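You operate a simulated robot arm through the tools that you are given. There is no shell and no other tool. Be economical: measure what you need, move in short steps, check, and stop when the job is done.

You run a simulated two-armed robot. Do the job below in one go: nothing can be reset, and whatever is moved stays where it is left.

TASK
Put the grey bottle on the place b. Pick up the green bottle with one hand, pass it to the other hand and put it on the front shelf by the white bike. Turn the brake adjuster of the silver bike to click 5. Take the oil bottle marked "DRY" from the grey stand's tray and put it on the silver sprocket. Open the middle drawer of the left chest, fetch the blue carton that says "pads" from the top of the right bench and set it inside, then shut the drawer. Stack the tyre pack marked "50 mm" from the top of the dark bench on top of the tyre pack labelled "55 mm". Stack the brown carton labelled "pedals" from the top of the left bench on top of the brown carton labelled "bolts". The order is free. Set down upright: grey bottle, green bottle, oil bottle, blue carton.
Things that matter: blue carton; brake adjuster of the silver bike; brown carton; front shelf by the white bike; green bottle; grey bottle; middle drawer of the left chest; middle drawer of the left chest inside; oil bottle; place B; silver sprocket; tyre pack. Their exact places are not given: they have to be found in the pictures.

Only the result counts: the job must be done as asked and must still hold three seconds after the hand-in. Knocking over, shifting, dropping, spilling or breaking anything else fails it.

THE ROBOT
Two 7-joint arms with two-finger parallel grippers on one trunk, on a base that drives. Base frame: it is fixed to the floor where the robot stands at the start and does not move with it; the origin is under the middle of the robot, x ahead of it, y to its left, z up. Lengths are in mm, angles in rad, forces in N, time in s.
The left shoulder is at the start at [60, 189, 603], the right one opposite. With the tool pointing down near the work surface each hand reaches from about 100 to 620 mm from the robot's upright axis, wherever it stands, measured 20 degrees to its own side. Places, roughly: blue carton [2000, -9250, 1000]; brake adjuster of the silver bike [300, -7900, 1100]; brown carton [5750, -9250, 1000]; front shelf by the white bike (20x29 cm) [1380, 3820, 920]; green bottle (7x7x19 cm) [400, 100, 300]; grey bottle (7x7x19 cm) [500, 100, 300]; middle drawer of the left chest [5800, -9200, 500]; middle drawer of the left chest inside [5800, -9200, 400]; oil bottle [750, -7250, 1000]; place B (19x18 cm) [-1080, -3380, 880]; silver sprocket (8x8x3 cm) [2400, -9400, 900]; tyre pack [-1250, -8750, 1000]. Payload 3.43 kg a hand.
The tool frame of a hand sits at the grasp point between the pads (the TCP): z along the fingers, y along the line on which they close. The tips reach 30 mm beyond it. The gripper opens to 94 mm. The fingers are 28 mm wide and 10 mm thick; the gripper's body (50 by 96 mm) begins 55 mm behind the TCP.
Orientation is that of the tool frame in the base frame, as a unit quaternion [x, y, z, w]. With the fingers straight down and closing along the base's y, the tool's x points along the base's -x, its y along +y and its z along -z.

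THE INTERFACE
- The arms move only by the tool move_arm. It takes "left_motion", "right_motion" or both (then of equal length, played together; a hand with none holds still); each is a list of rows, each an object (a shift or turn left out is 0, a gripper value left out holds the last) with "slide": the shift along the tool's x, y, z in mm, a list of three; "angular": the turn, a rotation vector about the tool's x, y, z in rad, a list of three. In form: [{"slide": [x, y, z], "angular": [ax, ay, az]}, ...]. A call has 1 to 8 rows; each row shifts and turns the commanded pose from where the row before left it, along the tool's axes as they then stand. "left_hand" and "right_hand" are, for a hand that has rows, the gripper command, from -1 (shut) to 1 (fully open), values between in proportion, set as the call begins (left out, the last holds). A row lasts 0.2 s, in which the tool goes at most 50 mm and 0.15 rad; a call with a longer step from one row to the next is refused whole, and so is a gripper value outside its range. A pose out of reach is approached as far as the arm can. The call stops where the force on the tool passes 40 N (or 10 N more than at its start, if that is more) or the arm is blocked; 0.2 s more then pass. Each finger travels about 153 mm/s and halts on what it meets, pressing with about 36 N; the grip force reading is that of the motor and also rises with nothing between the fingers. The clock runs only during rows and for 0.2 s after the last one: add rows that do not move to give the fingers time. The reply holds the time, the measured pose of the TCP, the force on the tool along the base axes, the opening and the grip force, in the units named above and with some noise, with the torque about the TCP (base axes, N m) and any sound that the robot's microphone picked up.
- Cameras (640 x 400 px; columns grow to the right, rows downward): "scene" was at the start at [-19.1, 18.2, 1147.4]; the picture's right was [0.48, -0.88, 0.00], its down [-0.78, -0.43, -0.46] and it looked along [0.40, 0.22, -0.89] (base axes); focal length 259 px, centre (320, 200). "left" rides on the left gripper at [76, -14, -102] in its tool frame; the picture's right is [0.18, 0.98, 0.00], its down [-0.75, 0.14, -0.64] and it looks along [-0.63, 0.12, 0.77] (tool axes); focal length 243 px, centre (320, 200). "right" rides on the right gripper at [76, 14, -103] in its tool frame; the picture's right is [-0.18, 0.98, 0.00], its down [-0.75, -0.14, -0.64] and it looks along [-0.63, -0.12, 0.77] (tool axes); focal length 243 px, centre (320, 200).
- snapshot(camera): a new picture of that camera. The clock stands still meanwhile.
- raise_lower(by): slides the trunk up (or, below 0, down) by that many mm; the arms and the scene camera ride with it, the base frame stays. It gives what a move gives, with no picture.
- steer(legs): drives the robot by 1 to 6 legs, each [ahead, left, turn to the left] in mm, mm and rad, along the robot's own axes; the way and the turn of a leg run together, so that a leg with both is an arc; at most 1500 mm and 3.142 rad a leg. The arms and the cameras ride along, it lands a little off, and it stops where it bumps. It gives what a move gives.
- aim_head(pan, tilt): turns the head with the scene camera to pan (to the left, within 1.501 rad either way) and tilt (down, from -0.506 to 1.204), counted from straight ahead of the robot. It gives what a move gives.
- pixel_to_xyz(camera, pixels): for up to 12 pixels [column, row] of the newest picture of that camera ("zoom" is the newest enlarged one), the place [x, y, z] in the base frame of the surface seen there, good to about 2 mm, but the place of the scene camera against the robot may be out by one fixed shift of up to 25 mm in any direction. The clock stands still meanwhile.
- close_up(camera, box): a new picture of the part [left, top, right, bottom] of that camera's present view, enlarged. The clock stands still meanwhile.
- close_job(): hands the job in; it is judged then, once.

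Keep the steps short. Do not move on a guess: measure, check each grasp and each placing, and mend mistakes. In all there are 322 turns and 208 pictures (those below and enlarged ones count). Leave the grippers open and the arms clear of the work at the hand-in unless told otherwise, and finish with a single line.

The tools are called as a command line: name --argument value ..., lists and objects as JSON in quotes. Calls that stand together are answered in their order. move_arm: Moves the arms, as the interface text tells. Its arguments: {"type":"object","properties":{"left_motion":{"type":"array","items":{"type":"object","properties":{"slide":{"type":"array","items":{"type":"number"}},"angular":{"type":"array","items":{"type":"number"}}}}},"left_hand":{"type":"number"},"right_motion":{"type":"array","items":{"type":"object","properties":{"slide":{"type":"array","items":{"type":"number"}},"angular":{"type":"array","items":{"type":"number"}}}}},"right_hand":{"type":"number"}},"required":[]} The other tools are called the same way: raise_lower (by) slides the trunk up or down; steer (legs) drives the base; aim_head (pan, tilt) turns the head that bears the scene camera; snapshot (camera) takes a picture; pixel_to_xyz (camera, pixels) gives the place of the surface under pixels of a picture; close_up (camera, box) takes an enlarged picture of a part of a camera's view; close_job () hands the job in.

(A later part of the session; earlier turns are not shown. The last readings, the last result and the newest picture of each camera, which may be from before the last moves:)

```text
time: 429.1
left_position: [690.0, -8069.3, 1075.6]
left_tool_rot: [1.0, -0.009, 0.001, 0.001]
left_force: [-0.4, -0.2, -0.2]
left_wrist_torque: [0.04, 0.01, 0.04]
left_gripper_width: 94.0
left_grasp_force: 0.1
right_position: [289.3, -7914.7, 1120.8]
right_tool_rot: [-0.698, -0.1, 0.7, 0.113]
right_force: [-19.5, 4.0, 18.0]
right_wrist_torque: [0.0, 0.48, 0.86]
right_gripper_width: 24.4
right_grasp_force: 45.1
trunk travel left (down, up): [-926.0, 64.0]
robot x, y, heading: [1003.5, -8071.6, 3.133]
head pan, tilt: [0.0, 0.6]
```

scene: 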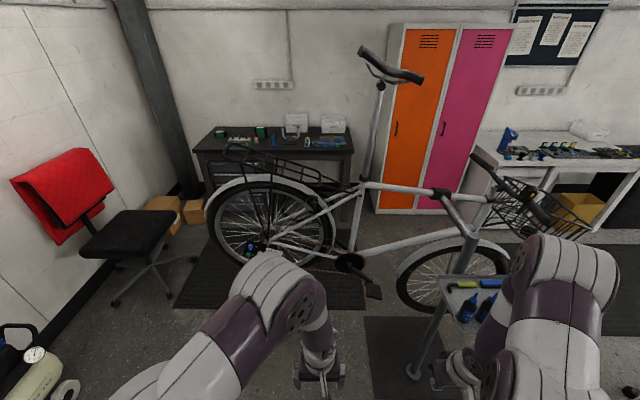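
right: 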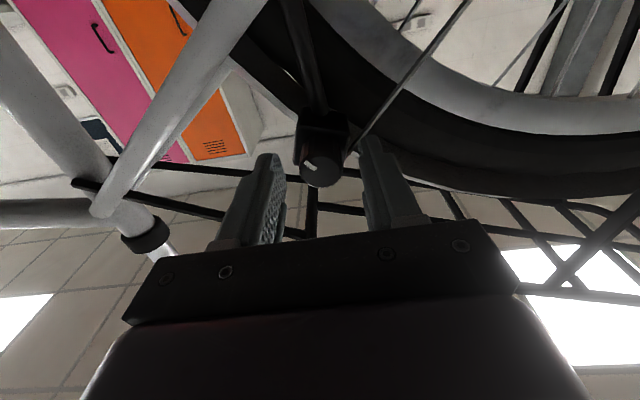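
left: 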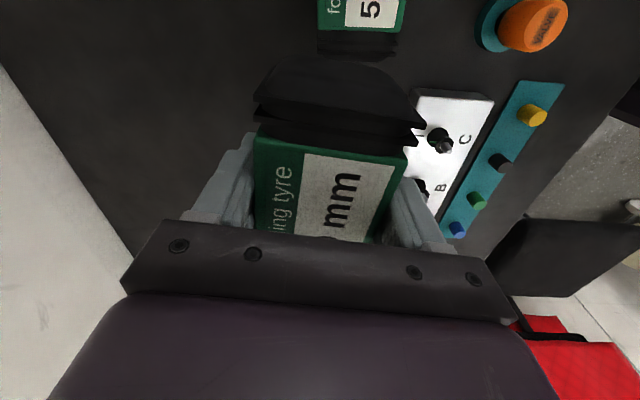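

close_up --camera "right" --box '[250, 90, 390, 180]'

move_arm --right_motion '[{"angular": [0, 0, -0.12]}, {"angular": [0, 0, -0.12]}, {"angular": [0, 0, -0.12]}, {"angular": [0, 0, -0.12]}, {}]'

```text
4.44 times, centred on (320, 135) of right
```

zoom: 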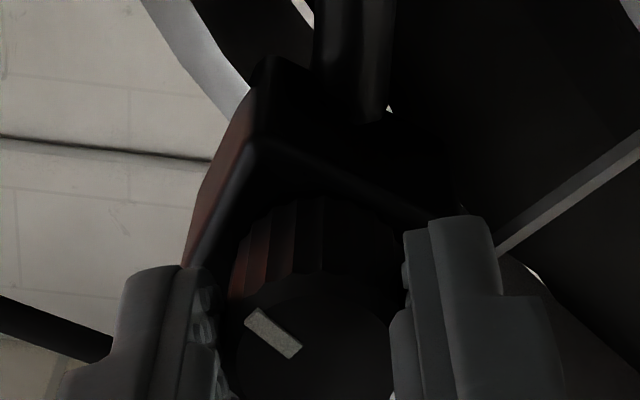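

```text
time: 430.3
left_position: [689.8, -8069.8, 1075.2]
left_tool_rot: [1.0, -0.009, 0.0, 0.001]
left_force: [0.9, -0.5, 0.7]
left_wrist_torque: [-0.03, 0.01, -0.04]
left_gripper_width: 94.1
left_grasp_force: 0.1
right_position: [289.3, -7917.0, 1120.4]
right_tool_rot: [0.655, 0.263, -0.652, -0.276]
right_force: [-16.6, 0.4, 14.9]
right_wrist_torque: [0.04, 0.23, 1.0]
right_gripper_width: 24.3
right_grasp_force: 44.7
trunk travel left (down, up): [-926.0, 64.0]
robot x, y, heading: [1004.2, -8068.2, 3.133]
head pan, tilt: [0.0, 0.6]
```

move_arm --right_motion '[{"angular": [0, 0, -0.13]}, {"angular": [0, 0, -0.13]}, {"angular": [0, 0, -0.13]}, {"angular": [0, 0, -0.13]}, {"angular": [0, 0, -0.13]}, {"angular": [0, 0, -0.13]}, {}]'

close_up --camera "right" --box '[250, 90, 390, 180]'

```text
time: 431.9
left_position: [691.2, -8069.1, 1076.7]
left_tool_rot: [1.0, -0.009, 0.002, 0.001]
left_force: [0.3, 0.5, 0.7]
left_wrist_torque: [0.02, -0.02, 0.02]
left_gripper_width: 93.7
left_grasp_force: 0.1
right_position: [289.4, -7915.5, 1120.1]
right_tool_rot: [0.506, 0.495, -0.497, -0.503]
right_force: [-6.6, -3.6, 7.0]
right_wrist_torque: [0.03, 0.09, 0.34]
right_gripper_width: 24.3
right_grasp_force: 45.1
trunk travel left (down, up): [-926.0, 64.0]
robot x, y, heading: [1007.0, -8069.9, 3.139]
head pan, tilt: [0.0, 0.6]
```

```text
4.44 times, centred on (320, 135) of right
```

zoom: 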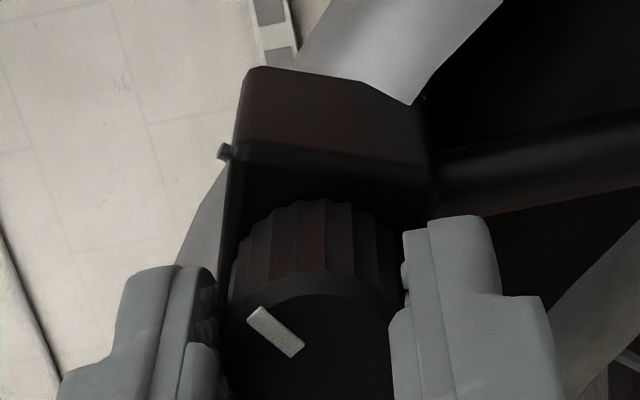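

No sound over 2.9 rad. Keep turning counter-clockwise to look for a stop or click.

move_arm --right_motion '[{"angular": [0, 0, -0.14]}, {"angular": [0, 0, -0.14]}, {"angular": [0, 0, -0.14]}, {"angular": [0, 0, -0.14]}, {"angular": [0, 0, -0.14]}, {"angular": [0, 0, -0.14]}, {}]'

```text
time: 433.5
left_position: [690.9, -8068.9, 1074.9]
left_tool_rot: [1.0, -0.009, 0.001, 0.001]
left_force: [-0.1, -0.2, -0.2]
left_wrist_torque: [-0.01, 0.03, -0.03]
left_gripper_width: 94.2
left_grasp_force: 0.0
right_position: [289.7, -7915.4, 1120.9]
right_tool_rot: [-0.261, -0.657, 0.25, 0.662]
right_force: [-1.6, 1.2, 0.9]
right_wrist_torque: [-0.37, 0.61, 0.09]
right_gripper_width: 24.9
right_grasp_force: 44.9
trunk travel left (down, up): [-926.0, 64.0]
robot x, y, heading: [1003.2, -8063.7, 3.139]
head pan, tilt: [0.0, 0.6]
```

Torque about x now -0.37 N·m: perhaps an end stop. Look.

close_up --camera "right" --box '[250, 90, 390, 180]'

move_arm --right_motion '[{"angular": [0, 0, -0.1]}, {}]'

```text
4.44 times, centred on (320, 135) of right
```

zoom: 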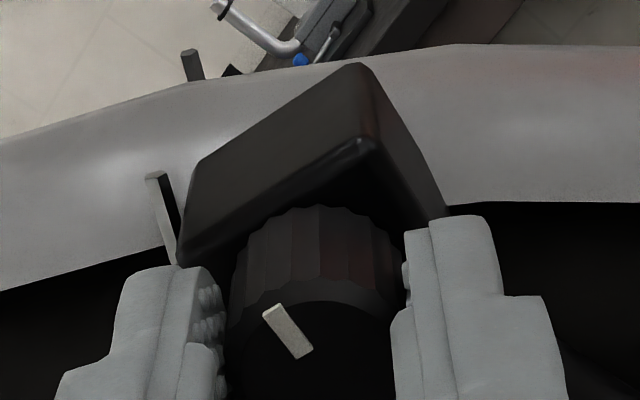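

```text
time: 434.1
left_position: [691.3, -8068.7, 1076.0]
left_tool_rot: [1.0, -0.008, 0.0, 0.001]
left_force: [-0.4, -0.2, -0.7]
left_wrist_torque: [0.01, 0.02, 0.04]
left_gripper_width: 93.8
left_grasp_force: 0.1
right_position: [290.6, -7915.4, 1120.1]
right_tool_rot: [-0.228, -0.669, 0.217, 0.673]
right_force: [1.7, 1.6, -3.9]
right_wrist_torque: [-0.29, 0.54, 0.23]
right_gripper_width: 24.5
right_grasp_force: 45.1
trunk travel left (down, up): [-926.0, 64.0]
robot x, y, heading: [1008.4, -8071.6, 3.134]
head pan, tilt: [0.0, 0.6]
```

That is the end stop (knob slips in the fingers). Now turn clockwise from the stop and listen.

move_arm --right_motion '[{"angular": [0, 0, 0.1]}, {"angular": [0, 0, 0.1]}, {"angular": [0, 0, 0.1]}, {"angular": [0, 0, 0.1]}, {}]'

move_arm --right_motion '[{"angular": [0, 0, 0.1]}, {"angular": [0, 0, 0.1]}, {"angular": [0, 0, 0.1]}, {"angular": [0, 0, 0.1]}, {}]'

```text
time: 435.3
left_position: [690.7, -8068.3, 1075.9]
left_tool_rot: [1.0, -0.008, 0.001, 0.001]
left_force: [-0.1, -0.3, -0.8]
left_wrist_torque: [-0.01, 0.01, 0.01]
left_gripper_width: 93.8
left_grasp_force: 0.1
right_position: [289.7, -7915.3, 1120.5]
right_tool_rot: [-0.357, -0.609, 0.347, 0.617]
right_force: [1.8, 0.7, -3.8]
right_wrist_torque: [-0.02, 0.09, 0.68]
right_gripper_width: 24.6
right_grasp_force: 44.9
trunk travel left (down, up): [-926.0, 64.0]
robot x, y, heading: [1005.1, -8071.1, 3.133]
head pan, tilt: [0.0, 0.6]
```

```text
time: 436.5
left_position: [690.4, -8068.9, 1075.9]
left_tool_rot: [1.0, -0.009, 0.002, 0.0]
left_force: [0.6, -1.0, -1.2]
left_wrist_torque: [0.02, 0.03, 0.03]
left_gripper_width: 93.6
left_grasp_force: 0.0
right_position: [290.2, -7914.9, 1119.3]
right_tool_rot: [-0.471, -0.527, 0.462, 0.536]
right_force: [-2.5, 0.1, -5.3]
right_wrist_torque: [-0.02, 0.26, 0.02]
right_gripper_width: 24.4
right_grasp_force: 44.3
trunk travel left (down, up): [-926.0, 64.0]
robot x, y, heading: [1002.2, -8068.3, 3.136]
head pan, tilt: [0.0, 0.6]
```

move_arm --right_motion '[{"angular": [0, 0, 0.14]}, {"angular": [0, 0, 0.14]}, {"angular": [0, 0, 0.14]}, {"angular": [0, 0, 0.14]}, {"angular": [0, 0, 0.14]}, {"angular": [0, 0, 0.14]}, {"angular": [0, 0, 0.14]}, {"angular": [0, 0, 0.14]}]'

move_arm --right_motion '[{"angular": [0, 0, 0.14]}, {"angular": [0, 0, 0.14]}, {"angular": [0, 0, 0.14]}, {"angular": [0, 0, 0.14]}, {"angular": [0, 0, 0.14]}, {"angular": [0, 0, 0.14]}, {"angular": [0, 0, 0.14]}, {"angular": [0, 0, 0.14]}]'

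move_arm --right_motion '[{"angular": [0, 0, 0.14]}, {"angular": [0, 0, 0.14]}, {"angular": [0, 0, 0.14]}, {"angular": [0, 0, 0.14]}, {"angular": [0, 0, 0.14]}, {"angular": [0, 0, 0.14]}, {}]'

close_up --camera "right" --box '[250, 90, 390, 180]'

```text
time: 438.3
left_position: [691.0, -8068.3, 1076.0]
left_tool_rot: [1.0, -0.009, 0.001, 0.001]
left_force: [1.2, 0.5, 0.1]
left_wrist_torque: [-0.03, 0.03, 0.0]
left_gripper_width: 94.1
left_grasp_force: 0.2
right_position: [289.6, -7915.6, 1120.2]
right_tool_rot: [0.679, 0.196, -0.676, -0.207]
right_force: [0.7, 0.5, -5.2]
right_wrist_torque: [0.01, -1.01, -0.02]
right_gripper_width: 24.7
right_grasp_force: 44.2
trunk travel left (down, up): [-926.0, 64.0]
robot x, y, heading: [1001.7, -8069.4, 3.137]
head pan, tilt: [0.0, 0.6]
```

```text
time: 440.1
left_position: [690.5, -8069.7, 1075.2]
left_tool_rot: [1.0, -0.009, 0.0, 0.001]
left_force: [1.6, 0.1, 0.3]
left_wrist_torque: [0.0, -0.01, 0.0]
left_gripper_width: 94.0
left_grasp_force: 0.0
right_position: [290.0, -7914.9, 1120.9]
right_tool_rot: [-0.679, 0.195, 0.683, -0.183]
right_force: [1.7, -0.5, -7.7]
right_wrist_torque: [-0.06, -0.56, 0.87]
right_gripper_width: 24.4
right_grasp_force: 45.4
trunk travel left (down, up): [-926.0, 64.0]
robot x, y, heading: [1004.6, -8069.3, 3.132]
head pan, tilt: [0.0, 0.6]
```

```text
time: 441.7
left_position: [690.8, -8068.9, 1075.5]
left_tool_rot: [1.0, -0.009, 0.001, 0.001]
left_force: [0.7, 0.3, -0.7]
left_wrist_torque: [0.01, -0.01, -0.01]
left_gripper_width: 94.2
left_grasp_force: 0.0
right_position: [290.0, -7914.9, 1119.2]
right_tool_rot: [-0.542, 0.454, 0.549, -0.446]
right_force: [1.9, 0.9, -6.4]
right_wrist_torque: [0.01, -0.21, 0.35]
right_gripper_width: 24.3
right_grasp_force: 45.3
trunk travel left (down, up): [-926.0, 64.0]
robot x, y, heading: [1002.8, -8071.4, 3.137]
head pan, tilt: [0.0, 0.6]
```

```text
4.44 times, centred on (320, 135) of right
```

zoom: 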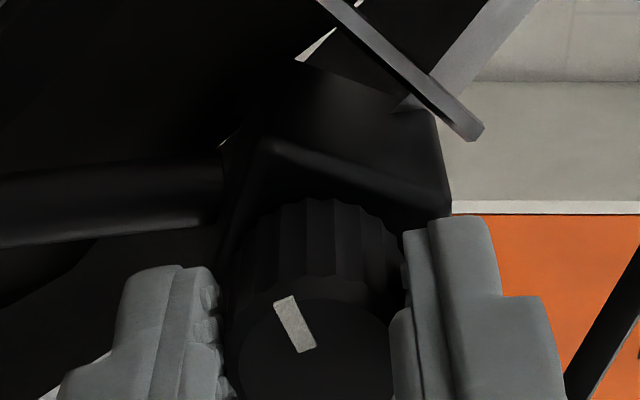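

No sound up to roll +1.4. Regrip: open, roll the hand back, close, and continue clockwise.

move_arm --right_motion '[{}, {}]' --right_hand -0.2

move_arm --right_motion '[{"angular": [0, 0, -0.14]}, {"angular": [0, 0, -0.14]}, {"angular": [0, 0, -0.14]}, {"angular": [0, 0, -0.14]}, {"angular": [0, 0, -0.14]}, {"angular": [0, 0, -0.14]}, {"angular": [0, 0, -0.14]}, {"angular": [0, 0, -0.14]}]'

move_arm --right_motion '[{"angular": [0, 0, -0.14]}, {"angular": [0, 0, -0.14]}, {"angular": [0, 0, -0.14]}, {"angular": [0, 0, -0.14]}, {"angular": [0, 0, -0.14]}, {"angular": [0, 0, -0.14]}, {"angular": [0, 0, -0.14]}, {"angular": [0, 0, -0.14]}]'

close_up --camera "right" --box '[250, 90, 390, 180]'

```text
time: 442.3
left_position: [691.0, -8068.5, 1074.8]
left_tool_rot: [1.0, -0.008, 0.001, 0.001]
left_force: [-0.2, -0.1, 0.1]
left_wrist_torque: [0.02, -0.01, -0.01]
left_gripper_width: 94.0
left_grasp_force: 0.1
right_position: [289.2, -7916.2, 1120.4]
right_tool_rot: [-0.54, 0.454, 0.55, -0.446]
right_force: [0.2, 0.5, -0.2]
right_wrist_torque: [0.02, 0.0, -0.01]
right_gripper_width: 37.5
right_grasp_force: 0.1
trunk travel left (down, up): [-926.0, 64.0]
robot x, y, heading: [1007.7, -8070.3, 3.134]
head pan, tilt: [0.0, 0.6]
```

```text
time: 444.1
left_position: [691.0, -8069.6, 1075.9]
left_tool_rot: [1.0, -0.009, 0.0, 0.002]
left_force: [-0.5, -0.1, 0.1]
left_wrist_torque: [0.0, -0.01, 0.03]
left_gripper_width: 94.2
left_grasp_force: 0.0
right_position: [289.1, -7915.6, 1122.4]
right_tool_rot: [-0.699, 0.096, 0.703, -0.085]
right_force: [0.5, 0.1, -1.1]
right_wrist_torque: [0.02, 0.0, 0.0]
right_gripper_width: 37.7
right_grasp_force: 0.0
trunk travel left (down, up): [-926.0, 64.0]
robot x, y, heading: [1005.1, -8069.3, 3.134]
head pan, tilt: [0.0, 0.6]
```

```text
time: 445.9
left_position: [691.0, -8070.0, 1076.7]
left_tool_rot: [1.0, -0.009, 0.0, 0.0]
left_force: [0.3, -0.8, 0.1]
left_wrist_torque: [0.0, -0.03, -0.02]
left_gripper_width: 94.0
left_grasp_force: 0.1
right_position: [291.4, -7915.0, 1120.9]
right_tool_rot: [0.644, 0.29, -0.641, -0.302]
right_force: [-1.3, 0.1, 0.4]
right_wrist_torque: [-0.01, 0.04, 0.01]
right_gripper_width: 37.6
right_grasp_force: 0.2
trunk travel left (down, up): [-926.0, 64.0]
robot x, y, heading: [1005.1, -8072.2, 3.132]
head pan, tilt: [0.0, 0.6]
```

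```text
4.44 times, centred on (320, 135) of right
```

zoom: 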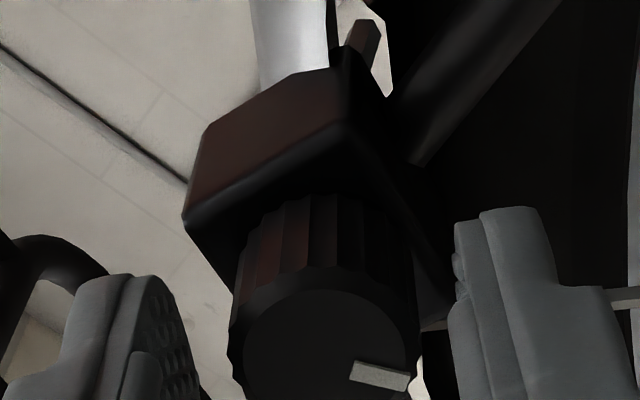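

Grip again and turn clockwise.

move_arm --right_motion '[{}, {}, {}]' --right_hand -1

move_arm --right_motion '[{"angular": [0, 0, 0.14]}, {"angular": [0, 0, 0.14]}, {"angular": [0, 0, 0.14]}, {"angular": [0, 0, 0.14]}, {"angular": [0, 0, 0.14]}, {"angular": [0, 0, 0.14]}, {"angular": [0, 0, 0.14]}, {}]'

move_arm --right_motion '[{"angular": [0, 0, 0.14]}, {"angular": [0, 0, 0.14]}, {"angular": [0, 0, 0.14]}, {"angular": [0, 0, 0.14]}, {"angular": [0, 0, 0.14]}, {"angular": [0, 0, 0.14]}, {"angular": [0, 0, 0.14]}, {}]'

```text
time: 446.7
left_position: [690.2, -8068.5, 1076.4]
left_tool_rot: [1.0, -0.008, 0.001, 0.001]
left_force: [0.1, -0.2, -0.6]
left_wrist_torque: [0.0, -0.01, 0.01]
left_gripper_width: 93.9
left_grasp_force: 0.0
right_position: [290.9, -7916.1, 1120.0]
right_tool_rot: [0.645, 0.29, -0.641, -0.3]
right_force: [1.3, -2.2, -2.5]
right_wrist_torque: [-0.04, -0.3, 0.71]
right_gripper_width: 24.8
right_grasp_force: 44.6
trunk travel left (down, up): [-926.0, 64.0]
robot x, y, heading: [1005.0, -8070.2, 3.136]
head pan, tilt: [0.0, 0.6]
```

```text
time: 448.5
left_position: [691.9, -8068.6, 1076.6]
left_tool_rot: [1.0, -0.009, 0.001, 0.002]
left_force: [0.5, -0.1, -0.5]
left_wrist_torque: [0.02, -0.03, 0.03]
left_gripper_width: 93.9
left_grasp_force: 0.0
right_position: [289.6, -7915.3, 1120.7]
right_tool_rot: [-0.704, 0.048, 0.707, -0.037]
right_force: [2.5, 3.5, 1.5]
right_wrist_torque: [0.59, -0.32, 0.61]
right_gripper_width: 24.5
right_grasp_force: 45.3
trunk travel left (down, up): [-926.0, 64.0]
robot x, y, heading: [1006.5, -8067.0, 3.135]
head pan, tilt: [0.0, 0.6]
```

```text
time: 450.3
left_position: [691.0, -8068.7, 1075.3]
left_tool_rot: [1.0, -0.009, 0.001, 0.001]
left_force: [-0.1, 0.9, -0.1]
left_wrist_torque: [0.0, 0.01, -0.02]
left_gripper_width: 94.1
left_grasp_force: 0.0
right_position: [288.9, -7915.2, 1121.1]
right_tool_rot: [-0.598, 0.374, 0.607, -0.365]
right_force: [-0.3, 3.6, -1.7]
right_wrist_torque: [0.28, 0.29, 0.26]
right_gripper_width: 24.7
right_grasp_force: 45.3
trunk travel left (down, up): [-926.0, 64.0]
robot x, y, heading: [1007.6, -8072.4, 3.134]
head pan, tilt: [0.0, 0.6]
```

Now the clockwise end stop is reached, with no sounds anywhere. Release, step back and read the mark's angle at this stop.

move_arm --right_motion '[{}, {}, {"slide": [0, 0, -25]}, {"slide": [0, 0, -25]}, {"slide": [0, 0, -17], "angular": [0, 0, -0.14]}, {"angular": [0, 0, -0.14]}, {"angular": [0, 0, -0.14]}, {"angular": [0, 0, -0.14]}]' --right_hand 0

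move_arm --right_motion '[{"angular": [0, 0, -0.14]}, {"angular": [0, 0, -0.14]}, {"angular": [0, 0, -0.14]}, {"angular": [0, 0, -0.11]}, {}]'

close_up --camera "right" --box '[290, 85, 370, 135]'

```text
time: 452.1
left_position: [691.5, -8069.3, 1075.3]
left_tool_rot: [1.0, -0.009, 0.0, 0.002]
left_force: [-0.2, -0.2, -0.4]
left_wrist_torque: [0.03, 0.03, -0.02]
left_gripper_width: 94.1
left_grasp_force: 0.1
right_position: [357.4, -7916.2, 1120.0]
right_tool_rot: [-0.679, 0.194, 0.684, -0.18]
right_force: [-0.4, 0.4, 0.1]
right_wrist_torque: [0.0, -0.01, -0.03]
right_gripper_width: 47.0
right_grasp_force: 0.0
trunk travel left (down, up): [-926.0, 64.0]
robot x, y, heading: [1004.5, -8068.5, 3.134]
head pan, tilt: [0.0, 0.6]
```

```text
time: 453.3
left_position: [691.8, -8069.4, 1075.3]
left_tool_rot: [1.0, -0.009, 0.0, 0.001]
left_force: [0.1, -0.1, -0.1]
left_wrist_torque: [0.0, -0.02, -0.04]
left_gripper_width: 93.6
left_grasp_force: 0.1
right_position: [356.9, -7917.7, 1120.2]
right_tool_rot: [-0.706, 0.008, 0.708, 0.003]
right_force: [-0.3, 0.2, -0.3]
right_wrist_torque: [0.01, -0.03, 0.0]
right_gripper_width: 47.1
right_grasp_force: 0.0
trunk travel left (down, up): [-926.0, 64.0]
robot x, y, heading: [1005.2, -8069.9, 3.134]
head pan, tilt: [0.0, 0.6]
```

```text
8.00 times, centred on (330, 110) of right
```

zoom: 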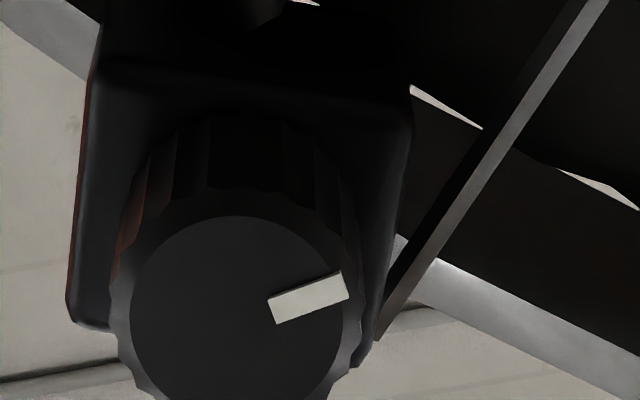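

Range between the stops is ≈240°. I'll regrip and turn counter-clockwise slowly in fine steps to see if clicks are heard.

move_arm --right_motion '[{"slide": [0, -2, 25]}, {"slide": [0, 0, 25]}, {"slide": [0, 0, 20]}, {}]'

move_arm --right_motion '[{}, {}, {}]' --right_hand -1

move_arm --right_motion '[{"angular": [0, 0, -0.04]}, {"angular": [0, 0, -0.04]}, {"angular": [0, 0, -0.04]}, {"angular": [0, 0, -0.04]}, {"angular": [0, 0, -0.04]}, {"angular": [0, 0, -0.04]}, {"angular": [0, 0, -0.04]}, {"angular": [0, 0, -0.04]}]'

move_arm --right_motion '[{"angular": [0, 0, -0.04]}, {"angular": [0, 0, -0.04]}, {"angular": [0, 0, -0.04]}, {"angular": [0, 0, -0.04]}, {"angular": [0, 0, -0.04]}, {"angular": [0, 0, -0.04]}, {"angular": [0, 0, -0.04]}, {"angular": [0, 0, -0.04]}]'

```text
time: 454.3
left_position: [691.8, -8069.1, 1076.9]
left_tool_rot: [1.0, -0.009, 0.0, 0.002]
left_force: [-0.3, 0.3, 0.7]
left_wrist_torque: [-0.04, -0.02, -0.01]
left_gripper_width: 94.0
left_grasp_force: 0.1
right_position: [285.4, -7914.5, 1122.9]
right_tool_rot: [-0.706, 0.009, 0.708, 0.003]
right_force: [0.4, -0.1, 0.1]
right_wrist_torque: [-0.01, 0.0, 0.01]
right_gripper_width: 46.9
right_grasp_force: 0.1
trunk travel left (down, up): [-926.0, 64.0]
robot x, y, heading: [1004.0, -8072.4, 3.135]
head pan, tilt: [0.0, 0.6]
```

```text
time: 455.1
left_position: [691.2, -8069.1, 1076.4]
left_tool_rot: [1.0, -0.008, 0.0, 0.0]
left_force: [-0.2, 1.0, 0.6]
left_wrist_torque: [-0.01, -0.01, 0.0]
left_gripper_width: 94.1
left_grasp_force: 0.1
right_position: [284.6, -7916.6, 1122.1]
right_tool_rot: [-0.706, 0.008, 0.708, 0.003]
right_force: [-0.1, -0.7, 0.4]
right_wrist_torque: [-0.02, 0.08, 1.1]
right_gripper_width: 24.3
right_grasp_force: 45.2
trunk travel left (down, up): [-926.0, 64.0]
robot x, y, heading: [1003.4, -8067.7, 3.132]
head pan, tilt: [0.0, 0.6]
```

```text
time: 456.9
left_position: [690.4, -8071.0, 1075.0]
left_tool_rot: [1.0, -0.01, 0.001, -0.001]
left_force: [0.4, 0.3, 0.2]
left_wrist_torque: [-0.05, -0.01, 0.01]
left_gripper_width: 94.1
left_grasp_force: 0.0
right_position: [284.1, -7916.3, 1122.1]
right_tool_rot: [-0.698, -0.104, 0.699, 0.116]
right_force: [-15.0, -6.9, 12.0]
right_wrist_torque: [-0.02, 0.93, 1.43]
right_gripper_width: 24.8
right_grasp_force: 45.0
trunk travel left (down, up): [-926.0, 64.0]
robot x, y, heading: [1004.5, -8070.4, 3.14]
head pan, tilt: [0.0, 0.6]
```

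```text
time: 458.7
left_position: [690.9, -8071.3, 1076.6]
left_tool_rot: [1.0, -0.009, 0.0, 0.0]
left_force: [-0.1, 0.2, 0.1]
left_wrist_torque: [0.0, 0.01, 0.01]
left_gripper_width: 93.8
left_grasp_force: 0.0
right_position: [285.1, -7916.2, 1121.3]
right_tool_rot: [0.672, 0.214, -0.672, -0.227]
right_force: [-21.0, -12.2, 18.7]
right_wrist_torque: [0.01, 0.49, 1.49]
right_gripper_width: 24.5
right_grasp_force: 44.9
trunk travel left (down, up): [-926.0, 64.0]
robot x, y, heading: [1007.9, -8074.0, 3.132]
head pan, tilt: [0.0, 0.6]
```

Still silent. Test: aim the head at the knob and turn again; compare torque too.

aim_head --pan -0.2 --tilt 0.75

move_arm --right_motion '[{"angular": [0, 0, -0.05]}, {}, {"angular": [0, 0, -0.05]}, {}, {"angular": [0, 0, -0.05]}, {}, {"angular": [0, 0, -0.05]}, {}]'

close_up --camera "scene" --box '[250, 140, 390, 230]'

```text
time: 459.4
left_position: [690.4, -8071.6, 1076.0]
left_tool_rot: [1.0, -0.009, 0.001, 0.0]
left_force: [-0.4, 0.7, 0.0]
left_wrist_torque: [-0.03, -0.01, 0.0]
left_gripper_width: 93.8
left_grasp_force: 0.1
right_position: [285.4, -7917.8, 1121.0]
right_tool_rot: [0.673, 0.213, -0.671, -0.227]
right_force: [-20.8, -11.9, 20.0]
right_wrist_torque: [0.04, 0.08, 1.16]
right_gripper_width: 24.4
right_grasp_force: 44.6
trunk travel left (down, up): [-926.0, 64.0]
robot x, y, heading: [1004.8, -8071.8, 3.137]
head pan, tilt: [-0.201, 0.75]
```

```text
time: 461.2
left_position: [689.8, -8072.4, 1076.1]
left_tool_rot: [1.0, -0.009, 0.0, 0.0]
left_force: [0.7, 0.3, -0.1]
left_wrist_torque: [0.0, -0.02, -0.01]
left_gripper_width: 94.1
left_grasp_force: 0.0
right_position: [285.9, -7916.4, 1122.3]
right_tool_rot: [0.647, 0.281, -0.646, -0.292]
right_force: [-21.6, -14.3, 21.1]
right_wrist_torque: [0.02, -0.08, 1.17]
right_gripper_width: 24.7
right_grasp_force: 44.7
trunk travel left (down, up): [-926.0, 64.0]
robot x, y, heading: [1002.9, -8071.9, 3.133]
head pan, tilt: [-0.201, 0.75]
```

```text
4.44 times, centred on (320, 185) of scene
```

zoom: 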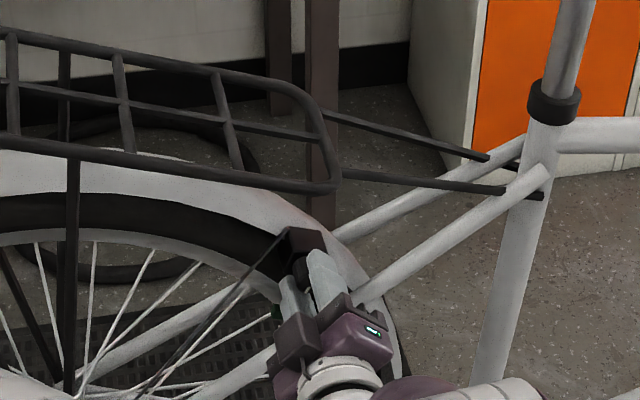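

I'll sample torque finely: a batch of small turns, each with its own reading.

move_arm --right_motion '[{"angular": [0, 0, -0.06]}]'

move_arm --right_motion '[{"angular": [0, 0, -0.06]}]'

move_arm --right_motion '[{"angular": [0, 0, -0.06]}]'

move_arm --right_motion '[{"angular": [0, 0, -0.06]}]'

move_arm --right_motion '[{"angular": [0, 0, -0.06]}]'

move_arm --right_motion '[{"angular": [0, 0, -0.06]}]'

move_arm --right_motion '[{"angular": [0, 0, -0.06]}]'

move_arm --right_motion '[{"angular": [0, 0, -0.06]}]'

move_arm --right_motion '[{"angular": [0, 0, -0.06]}]'

move_arm --right_motion '[{"angular": [0, 0, -0.06]}]'

```text
time: 461.6
left_position: [688.8, -8072.5, 1075.3]
left_tool_rot: [1.0, -0.009, 0.001, 0.0]
left_force: [0.5, -0.2, 0.2]
left_wrist_torque: [-0.02, 0.02, 0.01]
left_gripper_width: 94.3
left_grasp_force: 0.1
right_position: [286.1, -7916.3, 1122.4]
right_tool_rot: [0.639, 0.299, -0.637, -0.311]
right_force: [-24.0, -12.9, 19.2]
right_wrist_torque: [0.02, 0.12, 1.47]
right_gripper_width: 24.3
right_grasp_force: 44.7
trunk travel left (down, up): [-926.0, 64.0]
robot x, y, heading: [1004.0, -8070.4, 3.131]
head pan, tilt: [-0.201, 0.75]
```

```text
time: 462.0
left_position: [688.8, -8071.8, 1075.9]
left_tool_rot: [1.0, -0.008, 0.002, 0.0]
left_force: [0.8, 0.2, 0.2]
left_wrist_torque: [0.03, -0.02, 0.04]
left_gripper_width: 93.9
left_grasp_force: 0.0
right_position: [285.4, -7916.4, 1120.9]
right_tool_rot: [0.63, 0.319, -0.627, -0.329]
right_force: [-24.2, -12.7, 19.6]
right_wrist_torque: [-0.01, 0.0, 1.31]
right_gripper_width: 24.5
right_grasp_force: 45.2
trunk travel left (down, up): [-926.0, 64.0]
robot x, y, heading: [1000.8, -8071.8, 3.133]
head pan, tilt: [-0.201, 0.75]
```

```text
time: 462.4
left_position: [690.0, -8071.0, 1076.4]
left_tool_rot: [1.0, -0.008, 0.001, 0.0]
left_force: [-1.5, -0.2, 0.1]
left_wrist_torque: [-0.01, -0.02, -0.02]
left_gripper_width: 93.8
left_grasp_force: 0.0
right_position: [286.5, -7917.3, 1121.0]
right_tool_rot: [0.62, 0.337, -0.616, -0.349]
right_force: [-22.8, -12.5, 20.8]
right_wrist_torque: [0.05, -0.08, 1.32]
right_gripper_width: 24.6
right_grasp_force: 45.5
trunk travel left (down, up): [-926.0, 64.0]
robot x, y, heading: [999.3, -8067.7, 3.136]
head pan, tilt: [-0.201, 0.75]
```

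```text
time: 462.8
left_position: [690.5, -8072.3, 1076.0]
left_tool_rot: [1.0, -0.009, 0.001, 0.0]
left_force: [-0.2, -0.9, 0.0]
left_wrist_torque: [-0.02, -0.02, 0.04]
left_gripper_width: 94.1
left_grasp_force: 0.0
right_position: [285.8, -7917.0, 1121.2]
right_tool_rot: [0.61, 0.356, -0.605, -0.367]
right_force: [-19.3, -13.4, 19.0]
right_wrist_torque: [0.02, -0.03, 1.39]
right_gripper_width: 24.4
right_grasp_force: 45.0
trunk travel left (down, up): [-926.0, 64.0]
robot x, y, heading: [1003.4, -8071.2, 3.132]
head pan, tilt: [-0.201, 0.75]
```

```text
time: 463.2
left_position: [689.7, -8071.5, 1075.5]
left_tool_rot: [1.0, -0.009, 0.001, 0.0]
left_force: [0.2, 0.1, 0.2]
left_wrist_torque: [0.01, 0.01, 0.01]
left_gripper_width: 94.3
left_grasp_force: 0.2
right_position: [286.5, -7916.7, 1121.1]
right_tool_rot: [0.598, 0.375, -0.594, -0.386]
right_force: [-19.8, -13.4, 18.4]
right_wrist_torque: [0.04, -0.13, 1.37]
right_gripper_width: 24.4
right_grasp_force: 45.0
trunk travel left (down, up): [-926.0, 64.0]
robot x, y, heading: [1005.1, -8069.2, 3.135]
head pan, tilt: [-0.201, 0.75]
```

```text
time: 463.6
left_position: [689.3, -8072.1, 1076.4]
left_tool_rot: [1.0, -0.009, 0.001, 0.0]
left_force: [0.2, -0.1, -0.6]
left_wrist_torque: [0.01, 0.02, -0.01]
left_gripper_width: 94.0
left_grasp_force: 0.0
right_position: [284.9, -7917.4, 1119.9]
right_tool_rot: [0.588, 0.392, -0.582, -0.402]
right_force: [-15.9, -13.8, 17.1]
right_wrist_torque: [-0.04, -0.12, 1.38]
right_gripper_width: 24.5
right_grasp_force: 45.5
trunk travel left (down, up): [-926.0, 64.0]
robot x, y, heading: [1004.1, -8071.7, 3.133]
head pan, tilt: [-0.201, 0.75]
```

```text
time: 464.0
left_position: [691.3, -8072.2, 1075.7]
left_tool_rot: [1.0, -0.008, 0.001, 0.0]
left_force: [-0.7, 0.8, 0.7]
left_wrist_torque: [0.01, 0.03, -0.01]
left_gripper_width: 94.0
left_grasp_force: 0.0
right_position: [286.0, -7917.7, 1120.3]
right_tool_rot: [0.575, 0.411, -0.57, -0.42]
right_force: [-15.3, -14.8, 13.3]
right_wrist_torque: [0.06, -0.05, 1.32]
right_gripper_width: 24.5
right_grasp_force: 44.9
trunk travel left (down, up): [-926.0, 64.0]
robot x, y, heading: [1006.5, -8070.7, 3.135]
head pan, tilt: [-0.201, 0.75]
```

```text
time: 464.4
left_position: [689.7, -8071.9, 1075.3]
left_tool_rot: [1.0, -0.009, 0.002, 0.0]
left_force: [-0.5, -0.2, 0.1]
left_wrist_torque: [-0.02, -0.01, 0.02]
left_gripper_width: 93.8
left_grasp_force: 0.1
right_position: [285.1, -7916.7, 1120.9]
right_tool_rot: [0.563, 0.426, -0.557, -0.437]
right_force: [-16.9, -13.6, 14.8]
right_wrist_torque: [0.04, -0.28, 1.42]
right_gripper_width: 24.3
right_grasp_force: 45.2
trunk travel left (down, up): [-926.0, 64.0]
robot x, y, heading: [1005.4, -8068.5, 3.139]
head pan, tilt: [-0.201, 0.75]
```

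```text
time: 464.8
left_position: [689.7, -8072.2, 1076.3]
left_tool_rot: [1.0, -0.009, 0.001, 0.0]
left_force: [-0.2, 0.4, 0.1]
left_wrist_torque: [0.02, -0.03, 0.0]
left_gripper_width: 94.1
left_grasp_force: 0.1
right_position: [285.8, -7917.5, 1120.2]
right_tool_rot: [0.55, 0.443, -0.544, -0.453]
right_force: [-17.4, -14.1, 14.1]
right_wrist_torque: [0.04, -0.19, 1.14]
right_gripper_width: 24.4
right_grasp_force: 45.0
trunk travel left (down, up): [-926.0, 64.0]
robot x, y, heading: [1008.7, -8069.0, 3.135]
head pan, tilt: [-0.201, 0.75]
```

```text
time: 465.2
left_position: [690.1, -8071.2, 1075.4]
left_tool_rot: [1.0, -0.009, 0.001, 0.0]
left_force: [0.3, -0.3, 0.8]
left_wrist_torque: [0.02, 0.02, 0.01]
left_gripper_width: 94.2
left_grasp_force: 0.0
right_position: [285.0, -7916.5, 1120.0]
right_tool_rot: [0.537, 0.459, -0.529, -0.47]
right_force: [-16.3, -12.8, 10.7]
right_wrist_torque: [0.03, 0.11, 1.1]
right_gripper_width: 24.3
right_grasp_force: 44.4
trunk travel left (down, up): [-926.0, 64.0]
robot x, y, heading: [1004.9, -8072.0, 3.133]
head pan, tilt: [-0.201, 0.75]
```

Smooth and silent throughout. Look for any scale on the brake arm under the knob.

move_arm --right_motion '[{}, {}, {"slide": [0, 0, -30]}, {"slide": [0, 0, -40]}, {"slide": [0, -40, -40]}, {"slide": [0, -45, 0]}, {"slide": [0, -45, 0]}]' --right_hand 0

close_up --camera "scene" --box '[290, 175, 346, 215]'

close_up --camera "scene" --box '[220, 160, 350, 250]'

```text
refused: row 5 steps farther than a row can; nothing moved
```

```text
10.00 times, centred on (318, 195) of scene
```

zoom: 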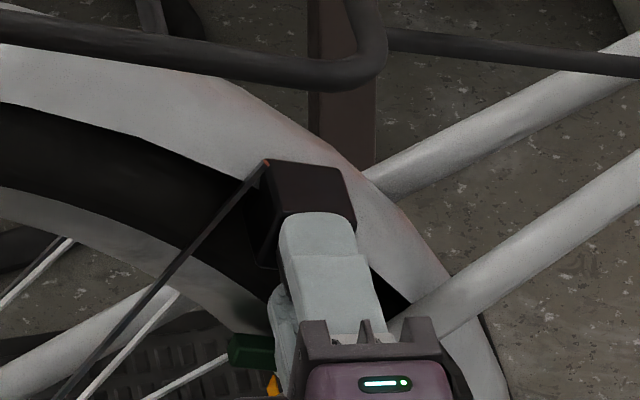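

```text
4.44 times, centred on (285, 205) of scene
```

zoom: 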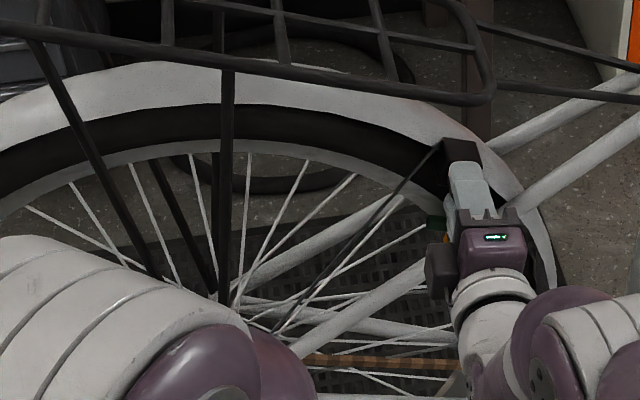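

There is a green block and something orange beside the arm under the knob. Retreat the hand and view.

move_arm --right_motion '[{}, {}, {"slide": [0, 0, -30]}, {"slide": [0, 0, -40]}, {"slide": [0, 0, -45]}, {"angular": [0, 0, 0.14]}, {"angular": [0, 0, 0.14]}, {"angular": [0, 0, 0.14]}]' --right_hand 0

move_arm --right_motion '[{"slide": [30, 0, 0], "angular": [0, 0, 0.14]}, {"slide": [0, 0, 0], "angular": [0, 0, 0.14]}, {"angular": [0, 0, 0.14]}, {"angular": [0, 0, 0.14]}, {"angular": [0, 0, 0.14]}, {"angular": [0, 0, 0.14]}, {"angular": [0, 0, 0.12]}]'

close_up --camera "scene" --box '[290, 175, 346, 215]'

snapshot --camera "right"

```text
time: 467.0
left_position: [689.9, -8069.9, 1076.3]
left_tool_rot: [1.0, -0.009, 0.0, 0.001]
left_force: [-0.3, -0.8, 0.2]
left_wrist_torque: [-0.03, -0.01, 0.0]
left_gripper_width: 94.0
left_grasp_force: 0.0
right_position: [404.2, -7917.4, 1122.0]
right_tool_rot: [0.621, 0.336, -0.618, -0.348]
right_force: [-0.5, 0.0, -0.3]
right_wrist_torque: [-0.02, 0.01, 0.01]
right_gripper_width: 46.9
right_grasp_force: 0.1
trunk travel left (down, up): [-926.0, 64.0]
robot x, y, heading: [1001.6, -8073.7, 3.136]
head pan, tilt: [-0.201, 0.75]
```

```text
time: 468.6
left_position: [690.8, -8068.0, 1076.5]
left_tool_rot: [1.0, -0.009, 0.0, 0.001]
left_force: [-0.4, 0.4, -0.3]
left_wrist_torque: [0.05, 0.03, 0.02]
left_gripper_width: 93.9
left_grasp_force: 0.0
right_position: [402.3, -7888.9, 1104.1]
right_tool_rot: [-0.706, -0.011, 0.708, 0.023]
right_force: [-0.7, 0.6, 0.5]
right_wrist_torque: [0.01, -0.04, -0.01]
right_gripper_width: 47.2
right_grasp_force: 0.0
trunk travel left (down, up): [-926.0, 64.0]
robot x, y, heading: [1004.6, -8070.6, 3.135]
head pan, tilt: [-0.201, 0.75]
```

```text
10.00 times, centred on (318, 195) of scene
```

zoom: 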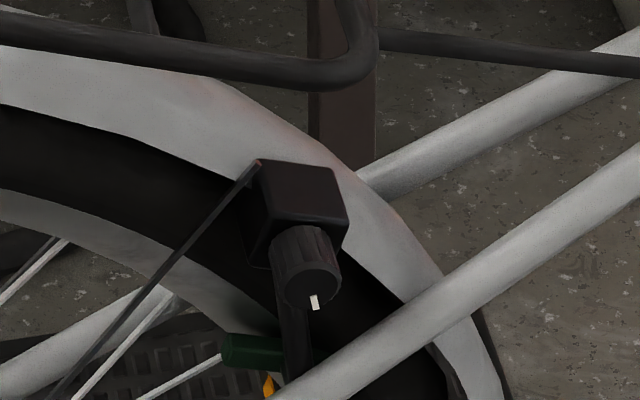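

```text
71 pictures are left
```

right: 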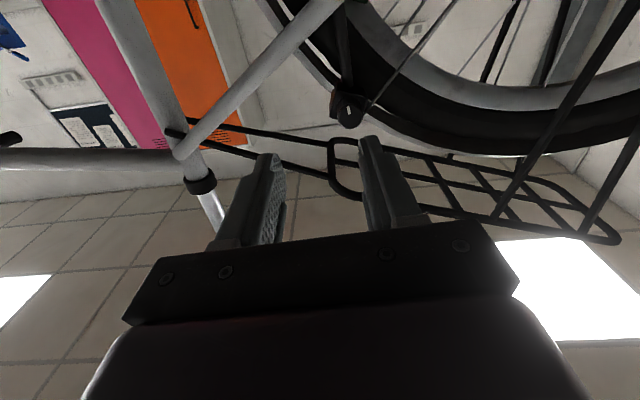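

There's an orange pointer near the green block on the brake arm – perhaps a gauge. Lower the hand for a better view.

move_arm --right_motion '[{"slide": [45, 0, -10]}, {"slide": [45, 0, -10]}, {"slide": [40, 0, 0]}, {}]'

close_up --camera "right" --box '[260, 0, 440, 112]'

```text
time: 469.6
left_position: [691.3, -8069.0, 1076.6]
left_tool_rot: [1.0, -0.009, 0.0, 0.001]
left_force: [-0.3, 0.2, -0.4]
left_wrist_torque: [-0.01, 0.02, 0.02]
left_gripper_width: 94.0
left_grasp_force: 0.1
right_position: [423.8, -7885.2, 974.5]
right_tool_rot: [-0.706, -0.012, 0.708, 0.024]
right_force: [0.7, -0.9, -0.4]
right_wrist_torque: [-0.02, 0.03, 0.01]
right_gripper_width: 46.8
right_grasp_force: 0.1
trunk travel left (down, up): [-926.0, 64.0]
robot x, y, heading: [1007.4, -8073.9, 3.135]
head pan, tilt: [-0.201, 0.75]
```

```text
3.56 times, centred on (350, 56) of right
```

zoom: 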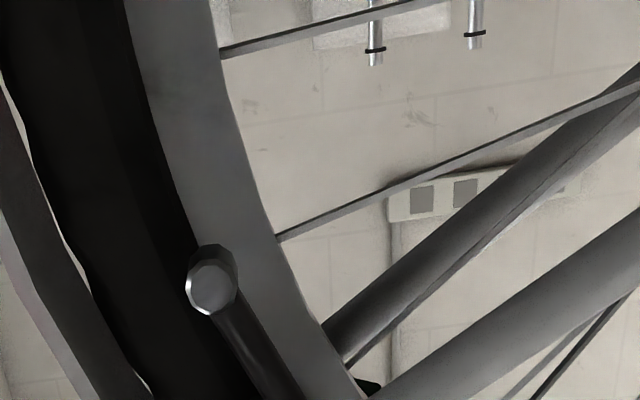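

close_up --camera "scene" --box '[290, 185, 346, 225]'

pixel_to_xyz --camera "zoom" --pixels '[[250, 250], [240, 255], [265, 285], [300, 240], [275, 250], [272, 300]]'

```text
10.00 times, centred on (318, 205) of scene
```

zoom: 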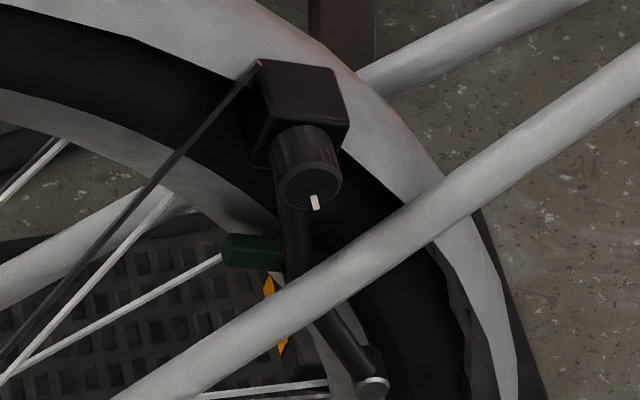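

```text
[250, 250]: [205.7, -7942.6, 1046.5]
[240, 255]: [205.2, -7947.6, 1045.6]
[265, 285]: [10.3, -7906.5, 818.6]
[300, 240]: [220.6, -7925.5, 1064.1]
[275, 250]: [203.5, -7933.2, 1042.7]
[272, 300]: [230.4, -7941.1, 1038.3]
```

The green part is just the pad, the orange a far pedal reflector. Maybe the click is too faint at ~1 m from the head; bring the head nearer by lowering the trunk 350 mm.

raise_lower --by -350

move_arm --right_motion '[{"slide": [-45, 0, 0]}, {"slide": [-45, 0, 0]}, {"slide": [-45, 0, 0]}, {"slide": [-45, 0, 0]}, {"slide": [-45, 0, 0]}, {"slide": [-45, 0, 0]}, {"slide": [-45, 0, 0]}, {"slide": [-45, 0, 0]}]'

move_arm --right_motion '[{"slide": [-45, 5, 0]}, {"slide": [-45, 12, 0]}, {"slide": [-45, 12, 0]}, {}]'

```text
time: 473.0
left_position: [690.0, -8069.6, 725.6]
left_tool_rot: [1.0, -0.01, 0.0, 0.002]
left_force: [0.3, -1.0, -0.1]
left_wrist_torque: [-0.02, 0.03, 0.01]
left_gripper_width: 93.8
left_grasp_force: 0.1
right_position: [422.5, -7885.1, 624.4]
right_tool_rot: [-0.706, -0.012, 0.708, 0.024]
right_force: [-0.6, 0.2, -0.5]
right_wrist_torque: [0.03, 0.03, 0.02]
right_gripper_width: 46.8
right_grasp_force: 0.1
trunk travel left (down, up): [-576.0, 414.0]
robot x, y, heading: [1005.3, -8066.7, 3.135]
head pan, tilt: [-0.201, 0.75]
```

```text
time: 474.8
left_position: [690.9, -8070.2, 726.6]
left_tool_rot: [1.0, -0.008, 0.0, 0.001]
left_force: [-0.4, 0.4, 0.2]
left_wrist_torque: [-0.02, 0.0, 0.0]
left_gripper_width: 94.0
left_grasp_force: 0.0
right_position: [425.3, -7905.6, 984.2]
right_tool_rot: [-0.706, -0.013, 0.708, 0.025]
right_force: [0.7, 0.2, -0.2]
right_wrist_torque: [0.02, -0.05, -0.01]
right_gripper_width: 47.0
right_grasp_force: 0.1
trunk travel left (down, up): [-576.0, 414.0]
robot x, y, heading: [1002.2, -8069.9, 3.129]
head pan, tilt: [-0.201, 0.75]
```

```text
time: 475.8
left_position: [690.9, -8070.0, 725.5]
left_tool_rot: [1.0, -0.009, 0.001, 0.0]
left_force: [-0.2, -0.4, -0.8]
left_wrist_torque: [0.0, -0.04, 0.0]
left_gripper_width: 94.0
left_grasp_force: 0.0
right_position: [424.9, -7940.8, 1116.3]
right_tool_rot: [-0.706, -0.011, 0.707, 0.025]
right_force: [-0.4, 0.2, 0.5]
right_wrist_torque: [-0.01, 0.01, 0.0]
right_gripper_width: 46.9
right_grasp_force: 0.1
trunk travel left (down, up): [-576.0, 414.0]
robot x, y, heading: [1004.7, -8067.7, 3.137]
head pan, tilt: [-0.201, 0.75]
```

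move_arm --right_motion '[{"slide": [-4, -25, 0], "angular": [0, 0, 0.05]}, {"slide": [0, 0, 35]}, {"slide": [0, 0, 30]}, {}]'

close_up --camera "right" --box '[240, 60, 400, 160]'

```text
time: 476.8
left_position: [692.1, -8068.7, 725.5]
left_tool_rot: [1.0, -0.009, 0.0, 0.002]
left_force: [0.2, 0.7, 0.0]
left_wrist_torque: [0.01, -0.01, -0.01]
left_gripper_width: 93.8
left_grasp_force: 0.0
right_position: [357.8, -7911.8, 1121.5]
right_tool_rot: [-0.706, 0.007, 0.708, 0.007]
right_force: [0.5, -0.5, 0.8]
right_wrist_torque: [-0.01, -0.01, 0.0]
right_gripper_width: 47.1
right_grasp_force: 0.0
trunk travel left (down, up): [-576.0, 414.0]
robot x, y, heading: [1007.0, -8071.8, 3.13]
head pan, tilt: [-0.201, 0.75]
```

```text
4.00 times, centred on (320, 110) of right
```

zoom: 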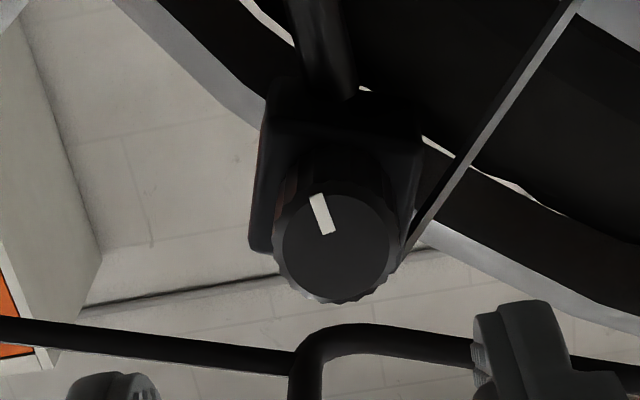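

move_arm --right_motion '[{"slide": [0, 4, 25]}, {"slide": [0, 0, 25]}, {"slide": [0, 0, 20]}, {}]'

move_arm --right_motion '[{}, {}, {}]' --right_hand -1

move_arm --right_motion '[{"angular": [0, 0, -0.1]}, {"angular": [0, 0, -0.1]}, {"angular": [0, 0, -0.1]}, {"angular": [0, 0, -0.1]}, {"angular": [0, 0, -0.1]}, {"angular": [0, 0, -0.1]}, {"angular": [0, 0, -0.1]}, {}]'

```text
time: 477.8
left_position: [690.5, -8069.7, 727.2]
left_tool_rot: [1.0, -0.009, -0.001, 0.002]
left_force: [-0.3, -0.9, 0.7]
left_wrist_torque: [0.02, 0.02, 0.02]
left_gripper_width: 94.2
left_grasp_force: 0.1
right_position: [288.8, -7914.6, 1121.7]
right_tool_rot: [-0.706, 0.007, 0.708, 0.007]
right_force: [1.1, 0.4, -0.1]
right_wrist_torque: [-0.05, -0.05, 0.04]
right_gripper_width: 47.0
right_grasp_force: 0.0
trunk travel left (down, up): [-576.0, 414.0]
robot x, y, heading: [1004.8, -8069.0, 3.136]
head pan, tilt: [-0.201, 0.75]
```

```text
time: 478.6
left_position: [691.3, -8069.6, 725.7]
left_tool_rot: [1.0, -0.009, -0.001, 0.001]
left_force: [-0.8, 0.0, 0.6]
left_wrist_torque: [0.0, 0.0, -0.01]
left_gripper_width: 94.0
left_grasp_force: 0.0
right_position: [289.1, -7915.3, 1121.4]
right_tool_rot: [-0.706, 0.006, 0.708, 0.007]
right_force: [-0.9, 2.1, 1.6]
right_wrist_torque: [0.0, -0.22, 0.83]
right_gripper_width: 24.3
right_grasp_force: 44.9
trunk travel left (down, up): [-576.0, 414.0]
robot x, y, heading: [1005.8, -8069.3, 3.133]
head pan, tilt: [-0.201, 0.75]
```

```text
time: 480.4
left_position: [690.6, -8069.2, 725.4]
left_tool_rot: [1.0, -0.008, 0.001, 0.0]
left_force: [-0.4, -0.6, 0.2]
left_wrist_torque: [-0.01, -0.01, 0.01]
left_gripper_width: 94.1
left_grasp_force: 0.1
right_position: [287.9, -7917.7, 1120.8]
right_tool_rot: [0.666, 0.237, -0.662, -0.249]
right_force: [-2.3, -2.9, -3.0]
right_wrist_torque: [0.0, -0.07, 1.22]
right_gripper_width: 24.3
right_grasp_force: 45.1
trunk travel left (down, up): [-576.0, 414.0]
robot x, y, heading: [1001.8, -8065.0, 3.132]
head pan, tilt: [-0.201, 0.75]
```

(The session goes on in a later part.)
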